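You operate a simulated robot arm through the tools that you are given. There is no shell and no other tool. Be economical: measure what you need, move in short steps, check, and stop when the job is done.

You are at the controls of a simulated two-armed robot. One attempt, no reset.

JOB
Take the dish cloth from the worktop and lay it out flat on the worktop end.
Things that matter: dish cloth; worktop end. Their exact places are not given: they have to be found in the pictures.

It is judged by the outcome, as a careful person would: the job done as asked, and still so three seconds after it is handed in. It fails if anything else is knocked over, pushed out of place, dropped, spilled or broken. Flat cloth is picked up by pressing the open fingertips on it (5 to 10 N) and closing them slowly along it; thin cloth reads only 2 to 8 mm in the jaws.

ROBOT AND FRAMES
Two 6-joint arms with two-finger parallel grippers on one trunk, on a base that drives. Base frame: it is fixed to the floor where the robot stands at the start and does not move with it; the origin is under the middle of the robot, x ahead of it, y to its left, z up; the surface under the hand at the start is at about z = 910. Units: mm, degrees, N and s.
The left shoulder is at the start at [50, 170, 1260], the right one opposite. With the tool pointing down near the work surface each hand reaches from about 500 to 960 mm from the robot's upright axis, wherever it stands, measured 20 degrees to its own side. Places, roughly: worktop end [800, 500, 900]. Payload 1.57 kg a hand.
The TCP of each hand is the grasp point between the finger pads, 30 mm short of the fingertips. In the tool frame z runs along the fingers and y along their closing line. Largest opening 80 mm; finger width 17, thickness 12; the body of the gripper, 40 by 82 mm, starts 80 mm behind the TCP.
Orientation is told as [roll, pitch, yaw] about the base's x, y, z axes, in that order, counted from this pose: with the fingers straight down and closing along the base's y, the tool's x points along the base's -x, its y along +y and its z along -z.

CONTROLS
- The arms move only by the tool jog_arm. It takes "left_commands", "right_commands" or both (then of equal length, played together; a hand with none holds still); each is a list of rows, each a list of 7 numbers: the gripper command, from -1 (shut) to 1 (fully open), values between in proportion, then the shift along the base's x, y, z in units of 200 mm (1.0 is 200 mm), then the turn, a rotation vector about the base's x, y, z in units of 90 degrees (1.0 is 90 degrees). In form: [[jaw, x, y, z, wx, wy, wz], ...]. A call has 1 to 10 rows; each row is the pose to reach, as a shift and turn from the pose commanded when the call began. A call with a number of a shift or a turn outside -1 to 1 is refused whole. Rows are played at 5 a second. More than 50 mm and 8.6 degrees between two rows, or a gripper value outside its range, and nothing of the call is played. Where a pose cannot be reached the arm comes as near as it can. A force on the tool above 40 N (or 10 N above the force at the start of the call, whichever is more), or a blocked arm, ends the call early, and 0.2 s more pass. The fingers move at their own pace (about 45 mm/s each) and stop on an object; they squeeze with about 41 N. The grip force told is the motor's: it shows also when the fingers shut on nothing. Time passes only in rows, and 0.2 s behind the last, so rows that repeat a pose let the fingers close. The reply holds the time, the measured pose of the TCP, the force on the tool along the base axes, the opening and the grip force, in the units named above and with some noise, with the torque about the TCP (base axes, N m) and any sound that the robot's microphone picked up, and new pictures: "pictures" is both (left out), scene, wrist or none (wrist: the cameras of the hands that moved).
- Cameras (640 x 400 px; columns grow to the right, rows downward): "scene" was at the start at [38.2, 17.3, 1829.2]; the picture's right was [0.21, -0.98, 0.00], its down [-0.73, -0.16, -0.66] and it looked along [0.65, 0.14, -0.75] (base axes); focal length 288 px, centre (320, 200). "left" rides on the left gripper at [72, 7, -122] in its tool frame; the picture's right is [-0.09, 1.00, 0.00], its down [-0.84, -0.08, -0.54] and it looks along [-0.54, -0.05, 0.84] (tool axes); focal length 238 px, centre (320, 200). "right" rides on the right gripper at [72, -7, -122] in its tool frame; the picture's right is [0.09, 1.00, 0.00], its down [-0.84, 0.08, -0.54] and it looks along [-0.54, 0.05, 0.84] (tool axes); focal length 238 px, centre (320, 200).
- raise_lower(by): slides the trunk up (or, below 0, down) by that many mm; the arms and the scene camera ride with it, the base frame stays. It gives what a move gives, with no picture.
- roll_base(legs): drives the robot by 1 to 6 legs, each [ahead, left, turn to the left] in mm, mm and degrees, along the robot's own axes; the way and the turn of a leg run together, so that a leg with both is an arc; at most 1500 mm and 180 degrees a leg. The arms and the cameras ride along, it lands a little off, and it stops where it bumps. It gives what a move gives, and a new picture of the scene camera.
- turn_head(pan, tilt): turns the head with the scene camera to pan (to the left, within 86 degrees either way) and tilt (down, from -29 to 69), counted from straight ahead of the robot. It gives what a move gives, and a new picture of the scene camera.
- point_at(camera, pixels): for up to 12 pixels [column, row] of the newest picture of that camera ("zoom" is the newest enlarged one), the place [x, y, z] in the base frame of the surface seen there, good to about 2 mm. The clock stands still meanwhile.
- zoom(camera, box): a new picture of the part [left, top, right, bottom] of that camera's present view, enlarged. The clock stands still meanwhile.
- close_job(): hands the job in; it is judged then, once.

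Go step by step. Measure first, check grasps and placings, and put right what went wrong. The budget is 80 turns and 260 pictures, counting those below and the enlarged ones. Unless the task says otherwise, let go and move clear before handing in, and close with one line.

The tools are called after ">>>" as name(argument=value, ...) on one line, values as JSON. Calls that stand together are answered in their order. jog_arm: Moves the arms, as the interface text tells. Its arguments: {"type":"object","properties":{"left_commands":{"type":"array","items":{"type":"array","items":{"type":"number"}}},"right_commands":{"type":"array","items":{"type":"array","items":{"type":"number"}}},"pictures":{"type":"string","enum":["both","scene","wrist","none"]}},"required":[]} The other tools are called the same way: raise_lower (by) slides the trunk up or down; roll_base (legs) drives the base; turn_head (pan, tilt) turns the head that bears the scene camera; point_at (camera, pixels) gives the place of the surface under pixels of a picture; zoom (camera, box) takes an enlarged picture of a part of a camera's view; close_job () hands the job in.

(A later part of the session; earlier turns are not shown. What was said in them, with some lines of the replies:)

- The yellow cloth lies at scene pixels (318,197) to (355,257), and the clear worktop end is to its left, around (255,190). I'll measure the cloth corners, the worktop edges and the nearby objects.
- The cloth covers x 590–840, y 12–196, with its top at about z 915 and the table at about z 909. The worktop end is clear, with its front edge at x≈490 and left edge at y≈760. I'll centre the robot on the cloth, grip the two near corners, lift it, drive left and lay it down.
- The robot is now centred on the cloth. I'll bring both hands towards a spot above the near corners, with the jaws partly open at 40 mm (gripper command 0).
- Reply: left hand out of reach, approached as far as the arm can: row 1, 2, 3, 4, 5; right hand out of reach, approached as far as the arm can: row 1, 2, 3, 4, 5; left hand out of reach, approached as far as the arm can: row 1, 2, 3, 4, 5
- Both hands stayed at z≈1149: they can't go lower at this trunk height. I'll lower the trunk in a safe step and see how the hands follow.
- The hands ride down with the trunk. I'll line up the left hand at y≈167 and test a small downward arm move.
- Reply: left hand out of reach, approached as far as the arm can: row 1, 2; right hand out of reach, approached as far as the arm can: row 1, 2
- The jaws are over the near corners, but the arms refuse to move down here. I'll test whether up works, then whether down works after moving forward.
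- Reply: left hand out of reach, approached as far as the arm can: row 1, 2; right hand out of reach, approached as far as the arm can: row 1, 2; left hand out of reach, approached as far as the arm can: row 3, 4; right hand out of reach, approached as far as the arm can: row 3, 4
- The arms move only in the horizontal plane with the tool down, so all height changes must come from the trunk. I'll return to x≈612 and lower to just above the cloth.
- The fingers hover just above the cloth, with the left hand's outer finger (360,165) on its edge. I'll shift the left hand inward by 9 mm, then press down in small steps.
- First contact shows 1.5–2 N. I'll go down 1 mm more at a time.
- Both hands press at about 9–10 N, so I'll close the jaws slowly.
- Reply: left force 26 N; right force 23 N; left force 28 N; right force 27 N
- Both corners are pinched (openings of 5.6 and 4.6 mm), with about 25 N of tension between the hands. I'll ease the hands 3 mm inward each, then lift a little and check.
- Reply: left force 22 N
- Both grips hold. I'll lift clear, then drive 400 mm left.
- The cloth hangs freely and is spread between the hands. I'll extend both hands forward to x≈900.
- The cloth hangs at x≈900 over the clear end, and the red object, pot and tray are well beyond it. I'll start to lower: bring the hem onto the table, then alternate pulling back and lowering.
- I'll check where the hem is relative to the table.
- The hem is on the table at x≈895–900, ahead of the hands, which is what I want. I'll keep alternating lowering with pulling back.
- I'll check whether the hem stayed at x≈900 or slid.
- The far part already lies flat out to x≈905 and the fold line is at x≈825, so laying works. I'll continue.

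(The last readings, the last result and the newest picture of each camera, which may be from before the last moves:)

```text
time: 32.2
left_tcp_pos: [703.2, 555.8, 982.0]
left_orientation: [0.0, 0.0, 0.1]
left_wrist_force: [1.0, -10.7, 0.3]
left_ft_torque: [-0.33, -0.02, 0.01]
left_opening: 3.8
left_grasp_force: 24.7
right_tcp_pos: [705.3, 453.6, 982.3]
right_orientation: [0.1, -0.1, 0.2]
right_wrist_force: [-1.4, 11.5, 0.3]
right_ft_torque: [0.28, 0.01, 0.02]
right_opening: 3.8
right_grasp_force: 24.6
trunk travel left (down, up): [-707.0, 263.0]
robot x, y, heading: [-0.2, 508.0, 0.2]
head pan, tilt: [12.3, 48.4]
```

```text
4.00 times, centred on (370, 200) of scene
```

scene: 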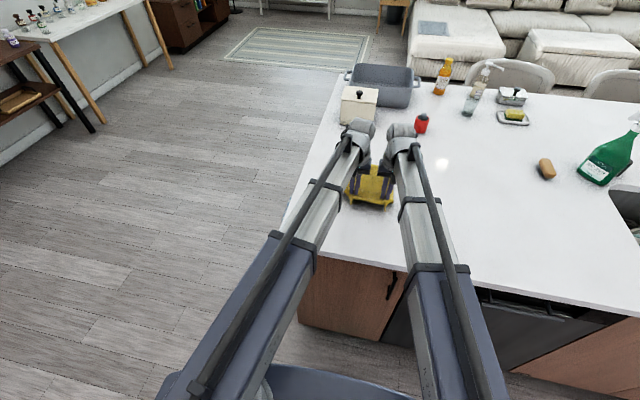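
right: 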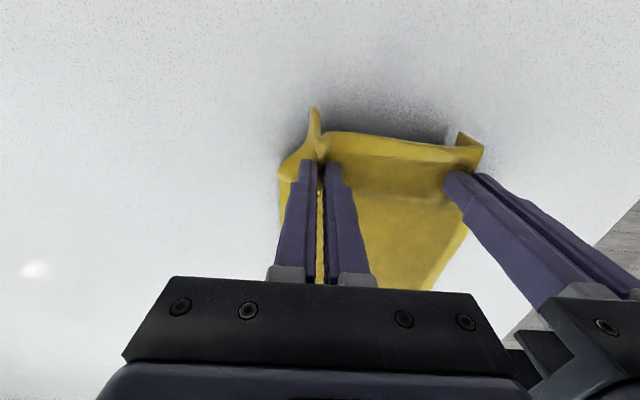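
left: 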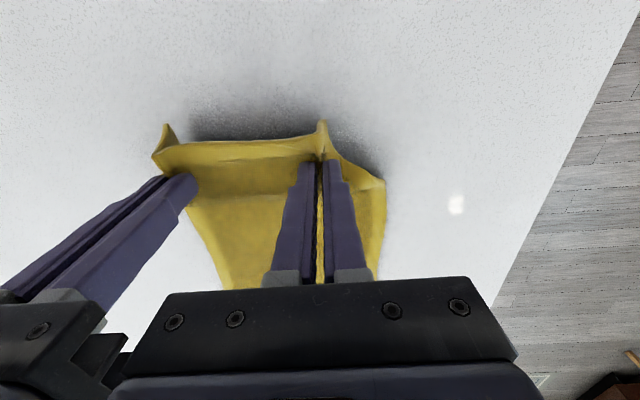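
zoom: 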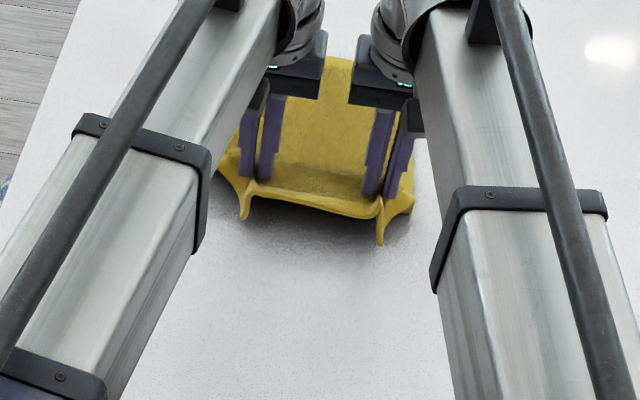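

The cloth lies flat from the fold forward, with only the near edge still held up. I'll do the final lowering and pull back taut.

>>> raise_lower(by=-20)

>>> jog_arm(left_commands=[[-1, -0.05, 0, 0, 0, 0, 0], [-1, -0.09, 0, 0, 0, 0, 0]], right_commands=[[-1, -0.05, 0, 0, 0, 0, 0], [-1, -0.095, 0, 0, 0, 0, 0]], pictures="none")

>>> raise_lower(by=-17)

>>> jog_arm(left_commands=[[-1, -0.03, 0, 0, 0, 0, 0], [-1, -0.06, 0, 0, 0, 0, 0]], right_commands=[[-1, -0.03, 0, 0, 0, 0, 0], [-1, -0.065, 0, 0, 0, 0, 0]])

```text
time: 32.9
left_tcp_pos: [704.3, 558.1, 962.9]
left_orientation: [-0.1, 0.0, 0.1]
left_wrist_force: [0.7, -11.7, -0.1]
left_ft_torque: [-0.31, -0.04, 0.05]
left_opening: 3.6
left_grasp_force: 24.7
right_tcp_pos: [706.0, 454.2, 961.7]
right_orientation: [0.1, 0.0, 0.2]
right_wrist_force: [-0.3, 11.6, -0.6]
right_ft_torque: [0.33, 0.0, 0.04]
right_opening: 3.7
right_grasp_force: 24.9
trunk travel left (down, up): [-687.0, 283.0]
robot x, y, heading: [-0.6, 507.9, 0.3]
head pan, tilt: [12.3, 48.4]
```

```text
time: 33.5
left_tcp_pos: [685.7, 556.8, 962.3]
left_orientation: [-0.1, 0.0, 0.1]
left_wrist_force: [1.3, -10.0, -0.7]
left_ft_torque: [-0.33, -0.02, -0.01]
left_opening: 3.8
left_grasp_force: 24.4
right_tcp_pos: [685.4, 454.1, 961.4]
right_orientation: [0.0, 0.0, 0.3]
right_wrist_force: [-0.3, 10.5, 0.4]
right_ft_torque: [0.31, 0.0, 0.05]
right_opening: 3.7
right_grasp_force: 24.6
trunk travel left (down, up): [-687.0, 283.0]
robot x, y, heading: [0.7, 506.8, 0.0]
head pan, tilt: [12.3, 48.4]
```

```text
time: 34.1
left_tcp_pos: [686.9, 556.6, 945.3]
left_orientation: [-0.1, -0.1, 0.0]
left_wrist_force: [0.3, -11.2, 0.3]
left_ft_torque: [-0.31, 0.0, 0.02]
left_opening: 3.7
left_grasp_force: 24.2
right_tcp_pos: [686.6, 454.8, 945.4]
right_orientation: [0.1, 0.1, 0.2]
right_wrist_force: [-1.3, 10.4, 1.2]
right_ft_torque: [0.28, 0.0, 0.04]
right_opening: 3.6
right_grasp_force: 24.3
trunk travel left (down, up): [-670.0, 300.0]
robot x, y, heading: [-1.3, 507.9, -0.0]
head pan, tilt: [12.3, 48.4]
```

```text
time: 34.7
left_tcp_pos: [674.8, 557.3, 945.3]
left_orientation: [-0.1, 0.0, 0.1]
left_wrist_force: [1.3, -8.1, 1.4]
left_ft_torque: [-0.22, -0.04, 0.01]
left_opening: 3.5
left_grasp_force: 24.6
right_tcp_pos: [673.5, 455.0, 944.0]
right_orientation: [0.2, 0.0, 0.1]
right_wrist_force: [-0.2, 8.3, -0.3]
right_ft_torque: [0.25, 0.0, 0.05]
right_opening: 3.8
right_grasp_force: 24.5
trunk travel left (down, up): [-670.0, 300.0]
robot x, y, heading: [-0.6, 510.3, 0.1]
head pan, tilt: [12.3, 48.4]
```

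scene: 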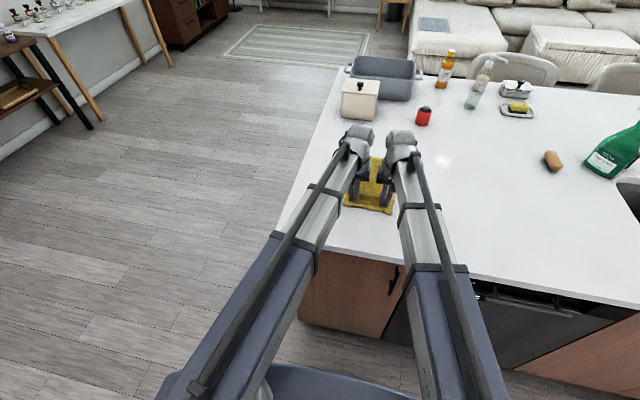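
right: 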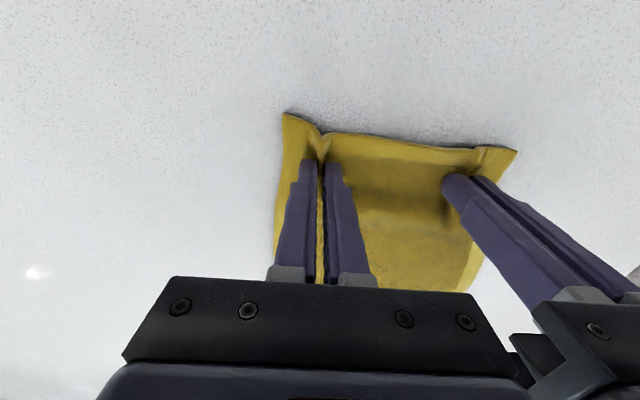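
left: 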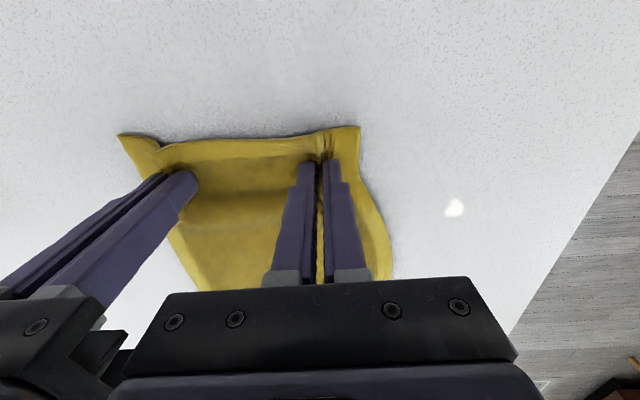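

The near edge is down with a slight wave behind it. I'll pull 4 mm more, press lightly, then open slowly so the pinched folds spread.

>>> jog_arm(left_commands=[[-1, -0.02, 0.01, 0, 0, 0, 0]], right_commands=[[-1, -0.02, -0.01, 0, 0, 0, 0]], pictures="none")

>>> raise_lower(by=-1)

>>> jog_arm(left_commands=[[-0.9, 0, 0, 0, 0, 0, 0], [-0.8, 0, 0, 0, 0, 0, 0], [-0.7, 0, 0, 0, 0, 0, 0], [-0.6, 0, 0, 0, 0, 0, 0], [-0.5, 0, 0, 0, 0, 0, 0], [-0.4, 0, 0, 0, 0, 0, 0], [-0.3, 0, 0, 0, 0, 0, 0], [-0.2, 0, 0, 0, 0, 0, 0], [-0.1, 0, 0, 0, 0, 0, 0], [0, 0, 0, 0, 0, 0, 0]], right_commands=[[-0.9, 0, 0, 0, 0, 0, 0], [-0.8, 0, 0, 0, 0, 0, 0], [-0.7, 0, 0, 0, 0, 0, 0], [-0.6, 0, 0, 0, 0, 0, 0], [-0.5, 0, 0, 0, 0, 0, 0], [-0.4, 0, 0, 0, 0, 0, 0], [-0.3, 0, 0, 0, 0, 0, 0], [-0.2, 0, 0, 0, 0, 0, 0], [-0.1, 0, 0, 0, 0, 0, 0], [0, 0, 0, 0, 0, 0, 0]])

```text
time: 35.1
left_tcp_pos: [670.6, 558.7, 945.2]
left_orientation: [-0.2, 0.0, 0.2]
left_wrist_force: [1.5, -13.9, 1.3]
left_ft_torque: [-0.39, -0.04, 0.01]
left_opening: 3.6
left_grasp_force: 24.4
right_tcp_pos: [667.5, 452.9, 945.7]
right_orientation: [0.2, 0.0, 0.3]
right_wrist_force: [-0.3, 13.6, 1.6]
right_ft_torque: [0.46, 0.0, 0.03]
right_opening: 4.0
right_grasp_force: 24.4
trunk travel left (down, up): [-670.0, 300.0]
robot x, y, heading: [1.3, 508.7, 0.1]
head pan, tilt: [12.3, 48.4]
```

```text
time: 35.6
left_tcp_pos: [670.0, 557.0, 943.4]
left_orientation: [-0.3, 0.0, 0.1]
left_wrist_force: [1.4, -17.1, 4.0]
left_ft_torque: [-0.52, 0.0, 0.09]
left_opening: 3.9
left_grasp_force: 24.8
right_tcp_pos: [668.8, 454.1, 942.9]
right_orientation: [0.2, 0.0, 0.2]
right_wrist_force: [-0.2, 16.3, 3.9]
right_ft_torque: [0.47, 0.02, 0.07]
right_opening: 4.1
right_grasp_force: 24.8
trunk travel left (down, up): [-669.0, 301.0]
robot x, y, heading: [-2.8, 506.7, 0.0]
head pan, tilt: [12.3, 48.4]
```

```text
time: 37.8
left_tcp_pos: [670.0, 558.3, 943.6]
left_orientation: [-0.1, 0.0, 0.0]
left_wrist_force: [1.4, 0.1, 2.2]
left_ft_torque: [0.01, -0.04, -0.02]
left_opening: 36.7
left_grasp_force: 0.0
right_tcp_pos: [669.1, 452.7, 944.5]
right_orientation: [0.1, 0.0, 0.1]
right_wrist_force: [0.6, 0.2, 3.8]
right_ft_torque: [0.0, -0.02, 0.03]
right_opening: 36.2
right_grasp_force: 0.0
trunk travel left (down, up): [-669.0, 301.0]
robot x, y, heading: [-0.8, 506.5, -0.0]
head pan, tilt: [12.3, 48.4]
```

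scene: 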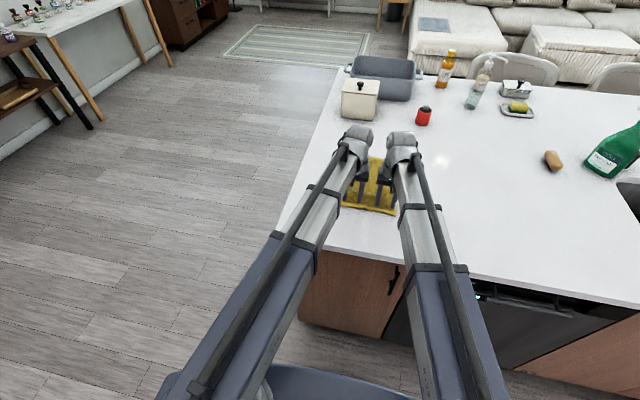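
right: 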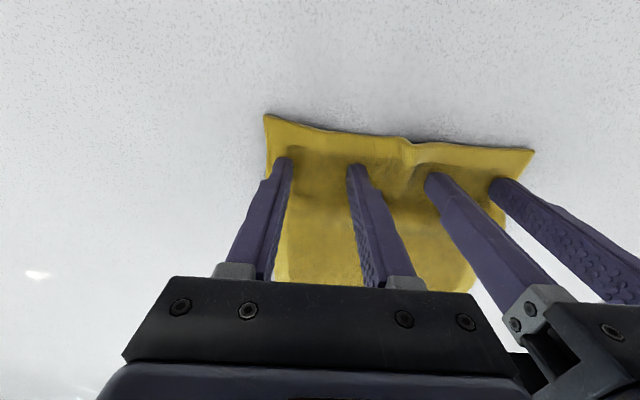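
left: 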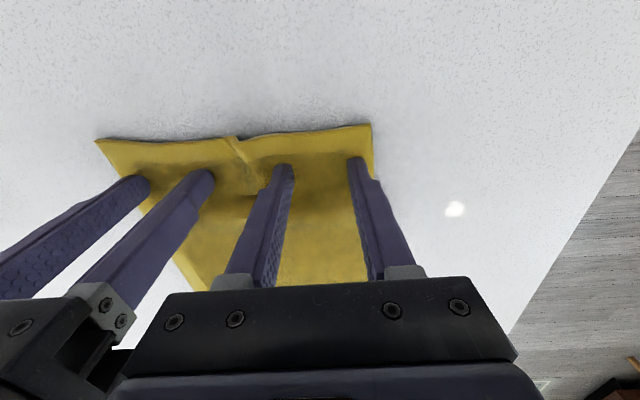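

The folds opened, leaving one small wrinkle in the middle of the near edge (left picture, 240,145). I'll measure the near edge width before spreading it with the fingers, which are still lightly pressed.

>>> point_at(camera="left", pixels=[[99, 143], [370, 127], [238, 142], [300, 150]])

>>> jog_arm(left_commands=[[0, 0, 0.02, 0, 0, 0, 0], [0, 0, 0.04, 0, 0, 0, 0], [0, 0, 0.06, 0, 0, 0, 0]], right_commands=[[0, 0, -0.02, 0, 0, 0, 0], [0, 0, -0.04, 0, 0, 0, 0], [0, 0, -0.06, 0, 0, 0, 0]], pictures="wrist")

```text
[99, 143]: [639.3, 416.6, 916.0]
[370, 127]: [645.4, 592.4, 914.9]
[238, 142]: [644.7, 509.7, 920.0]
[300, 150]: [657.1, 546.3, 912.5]
```

```text
time: 38.6
left_tcp_pos: [669.7, 571.0, 944.2]
left_orientation: [-0.1, 0.0, 0.1]
left_wrist_force: [0.3, -4.3, 3.9]
left_ft_torque: [-0.09, -0.04, -0.01]
left_opening: 39.8
left_grasp_force: 0.0
right_tcp_pos: [666.8, 440.6, 944.1]
right_orientation: [0.0, 0.0, 0.1]
right_wrist_force: [0.0, 3.4, 3.7]
right_ft_torque: [0.06, 0.0, 0.0]
right_opening: 39.5
right_grasp_force: 0.1
trunk travel left (down, up): [-669.0, 301.0]
robot x, y, heading: [1.3, 506.6, -0.1]
head pan, tilt: [12.3, 48.4]
```

right: 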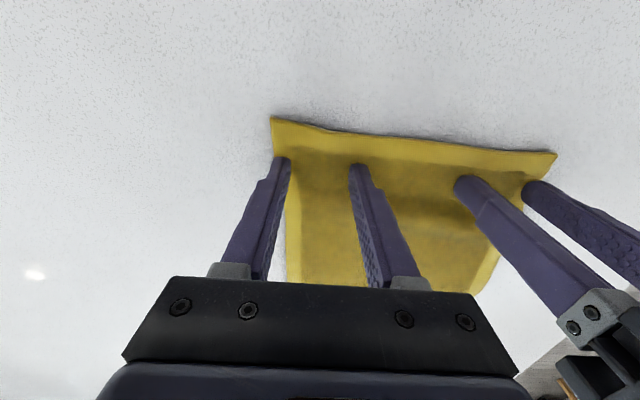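
left: 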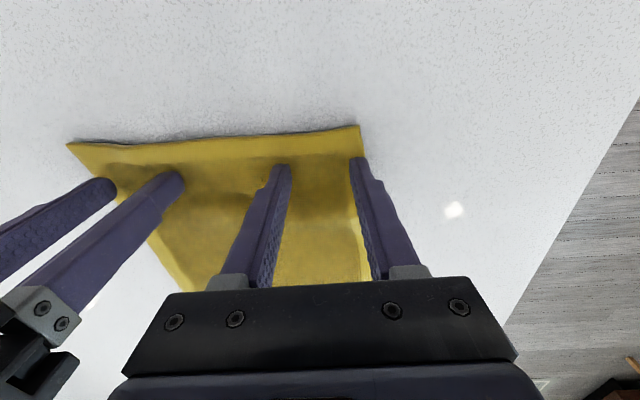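

The wrinkle is gone and the near edge is straight. I'll lift straight up, then back the robot off to see the result.

>>> raise_lower(by=15)

>>> raise_lower(by=200)

>>> roll_base(legs=[[-250, 0, 0]])

>>> zoom(camera="left", box=[0, 0, 640, 400])

>>> zoom(camera="scene", box=[280, 80, 440, 180])

```text
time: 39.3
left_tcp_pos: [670.3, 571.0, 957.8]
left_orientation: [-0.1, 0.0, 0.1]
left_wrist_force: [-0.1, -1.2, -0.4]
left_ft_torque: [-0.03, -0.02, -0.01]
left_opening: 40.0
left_grasp_force: 0.0
right_tcp_pos: [669.6, 440.9, 960.1]
right_orientation: [0.1, 0.1, 0.0]
right_wrist_force: [0.6, -0.2, -0.2]
right_ft_torque: [0.01, 0.0, 0.0]
right_opening: 40.0
right_grasp_force: 0.0
trunk travel left (down, up): [-684.0, 286.0]
robot x, y, heading: [0.7, 508.1, 0.1]
head pan, tilt: [12.3, 48.4]
```

```text
time: 41.4
left_tcp_pos: [670.7, 570.9, 1159.0]
left_orientation: [-0.1, 0.0, 0.1]
left_wrist_force: [0.5, 0.2, -0.2]
left_ft_torque: [0.01, 0.01, 0.01]
left_opening: 39.7
left_grasp_force: 0.0
right_tcp_pos: [669.5, 440.4, 1158.1]
right_orientation: [0.1, 0.0, 0.2]
right_wrist_force: [-0.3, 0.5, -0.3]
right_ft_torque: [0.02, -0.05, 0.03]
right_opening: 40.0
right_grasp_force: 0.1
trunk travel left (down, up): [-884.0, 86.0]
robot x, y, heading: [-1.4, 509.0, 0.2]
head pan, tilt: [12.3, 48.4]
```

```text
time: 43.3
left_tcp_pos: [417.4, 570.0, 1158.8]
left_orientation: [-0.1, 0.0, 0.0]
left_wrist_force: [-1.2, -0.3, -0.5]
left_ft_torque: [0.01, -0.01, 0.02]
left_opening: 39.9
left_grasp_force: 0.1
right_tcp_pos: [415.7, 439.4, 1158.9]
right_orientation: [0.2, 0.0, 0.0]
right_wrist_force: [-0.4, -0.1, 1.1]
right_ft_torque: [0.0, 0.01, -0.01]
right_opening: 40.2
right_grasp_force: 0.2
trunk travel left (down, up): [-884.0, 86.0]
robot x, y, heading: [-253.1, 505.4, -0.0]
head pan, tilt: [12.3, 48.4]
```

scene: 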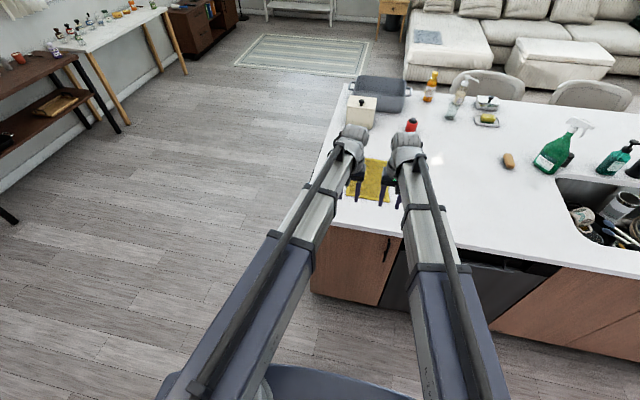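

```text
1.00 times, centred on (320, 200) of left (not enlarged: the box is as wide or as high as the picture)
```

zoom: 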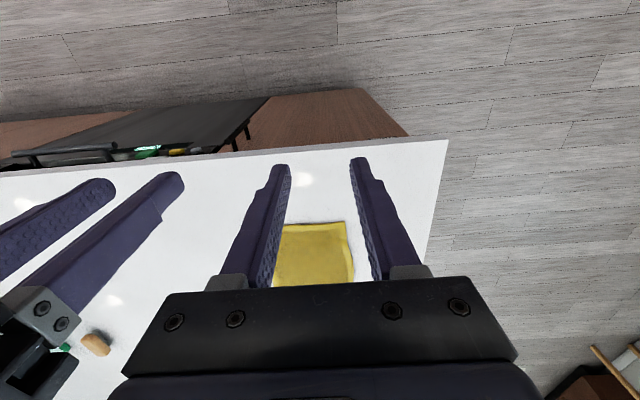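

```text
4.00 times, centred on (360, 130) of scene
```

zoom: 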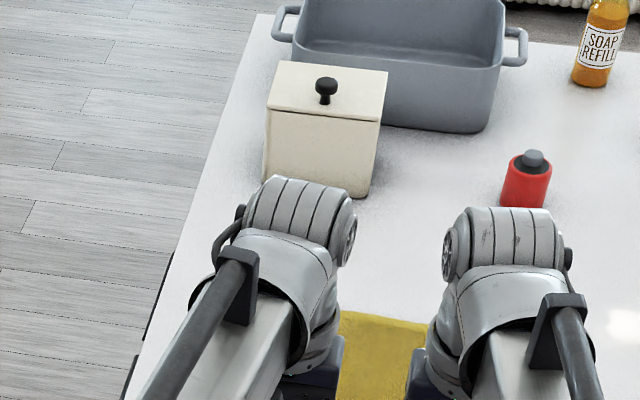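

The arms partly hide the cloth, so I'll move the hands apart for a clear look.

>>> jog_arm(left_commands=[[0, 0, 0.2, 0, 0, 0, 0], [0, 0, 0.4, 0, 0, 0, 0], [0, 0, 0.6, 0, 0, 0, 0], [0, 0, 0.8, 0, 0, 0, 0], [0, 0, 1, 0, 0, 0, 0]], right_commands=[[0, 0, -0.2, 0, 0, 0, 0], [0, 0, -0.4, 0, 0, 0, 0], [0, 0, -0.6, 0, 0, 0, 0], [0, 0, -0.8, 0, 0, 0, 0], [0, 0, -1, 0, 0, 0, 0]], pictures="scene")

>>> zoom(camera="scene", box=[310, 140, 430, 215])

```text
time: 44.5
left_tcp_pos: [417.3, 769.9, 1158.7]
left_orientation: [-0.1, 0.1, 0.1]
left_wrist_force: [-0.5, -1.2, 0.1]
left_ft_torque: [-0.04, 0.01, -0.04]
left_opening: 39.8
left_grasp_force: 0.0
right_tcp_pos: [418.7, 241.0, 1158.7]
right_orientation: [0.1, 0.0, 0.1]
right_wrist_force: [0.4, 0.0, 0.7]
right_ft_torque: [0.03, 0.0, 0.06]
right_opening: 40.1
right_grasp_force: 0.0
trunk travel left (down, up): [-884.0, 86.0]
robot x, y, heading: [-249.2, 509.2, 0.1]
head pan, tilt: [12.3, 48.4]
```

scene: 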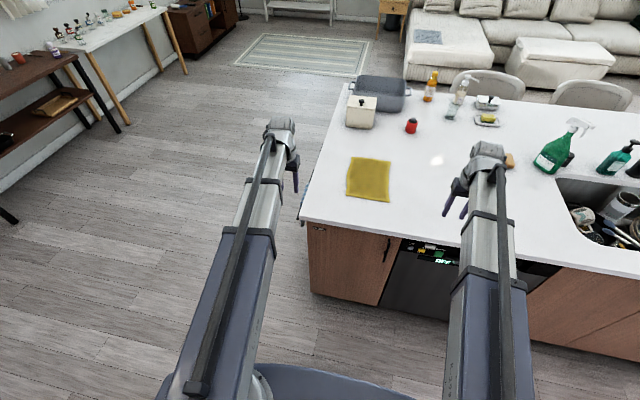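

```text
5.33 times, centred on (370, 178) of scene
```

zoom: 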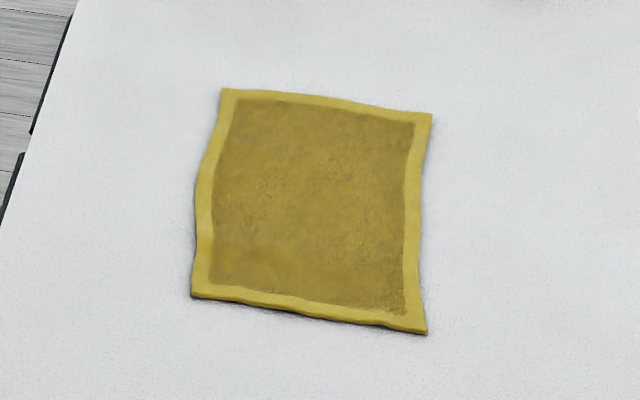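

The cloth looks flat and unfolded. I'll check its extent and height.

>>> point_at(camera="zoom", pixels=[[225, 93], [428, 118], [422, 328], [195, 292], [315, 200], [210, 215], [410, 220], [320, 110], [310, 300]])

```text
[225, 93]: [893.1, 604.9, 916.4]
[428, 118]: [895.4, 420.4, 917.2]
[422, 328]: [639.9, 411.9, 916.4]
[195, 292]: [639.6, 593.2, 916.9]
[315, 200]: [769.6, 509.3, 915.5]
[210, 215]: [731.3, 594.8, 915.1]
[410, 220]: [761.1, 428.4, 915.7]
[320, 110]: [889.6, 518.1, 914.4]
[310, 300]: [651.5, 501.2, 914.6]
```

The cloth spans x 640–895, y 412–605, its full size, at an even z≈915 on the worktop end. The hands are clear and nothing else has moved, so I'm handing in.

>>> close_job()

```text
The job is handed in.
```

The dish cloth is laid out flat on the worktop end, both hands have let go and are clear, and nothing else was disturbed.
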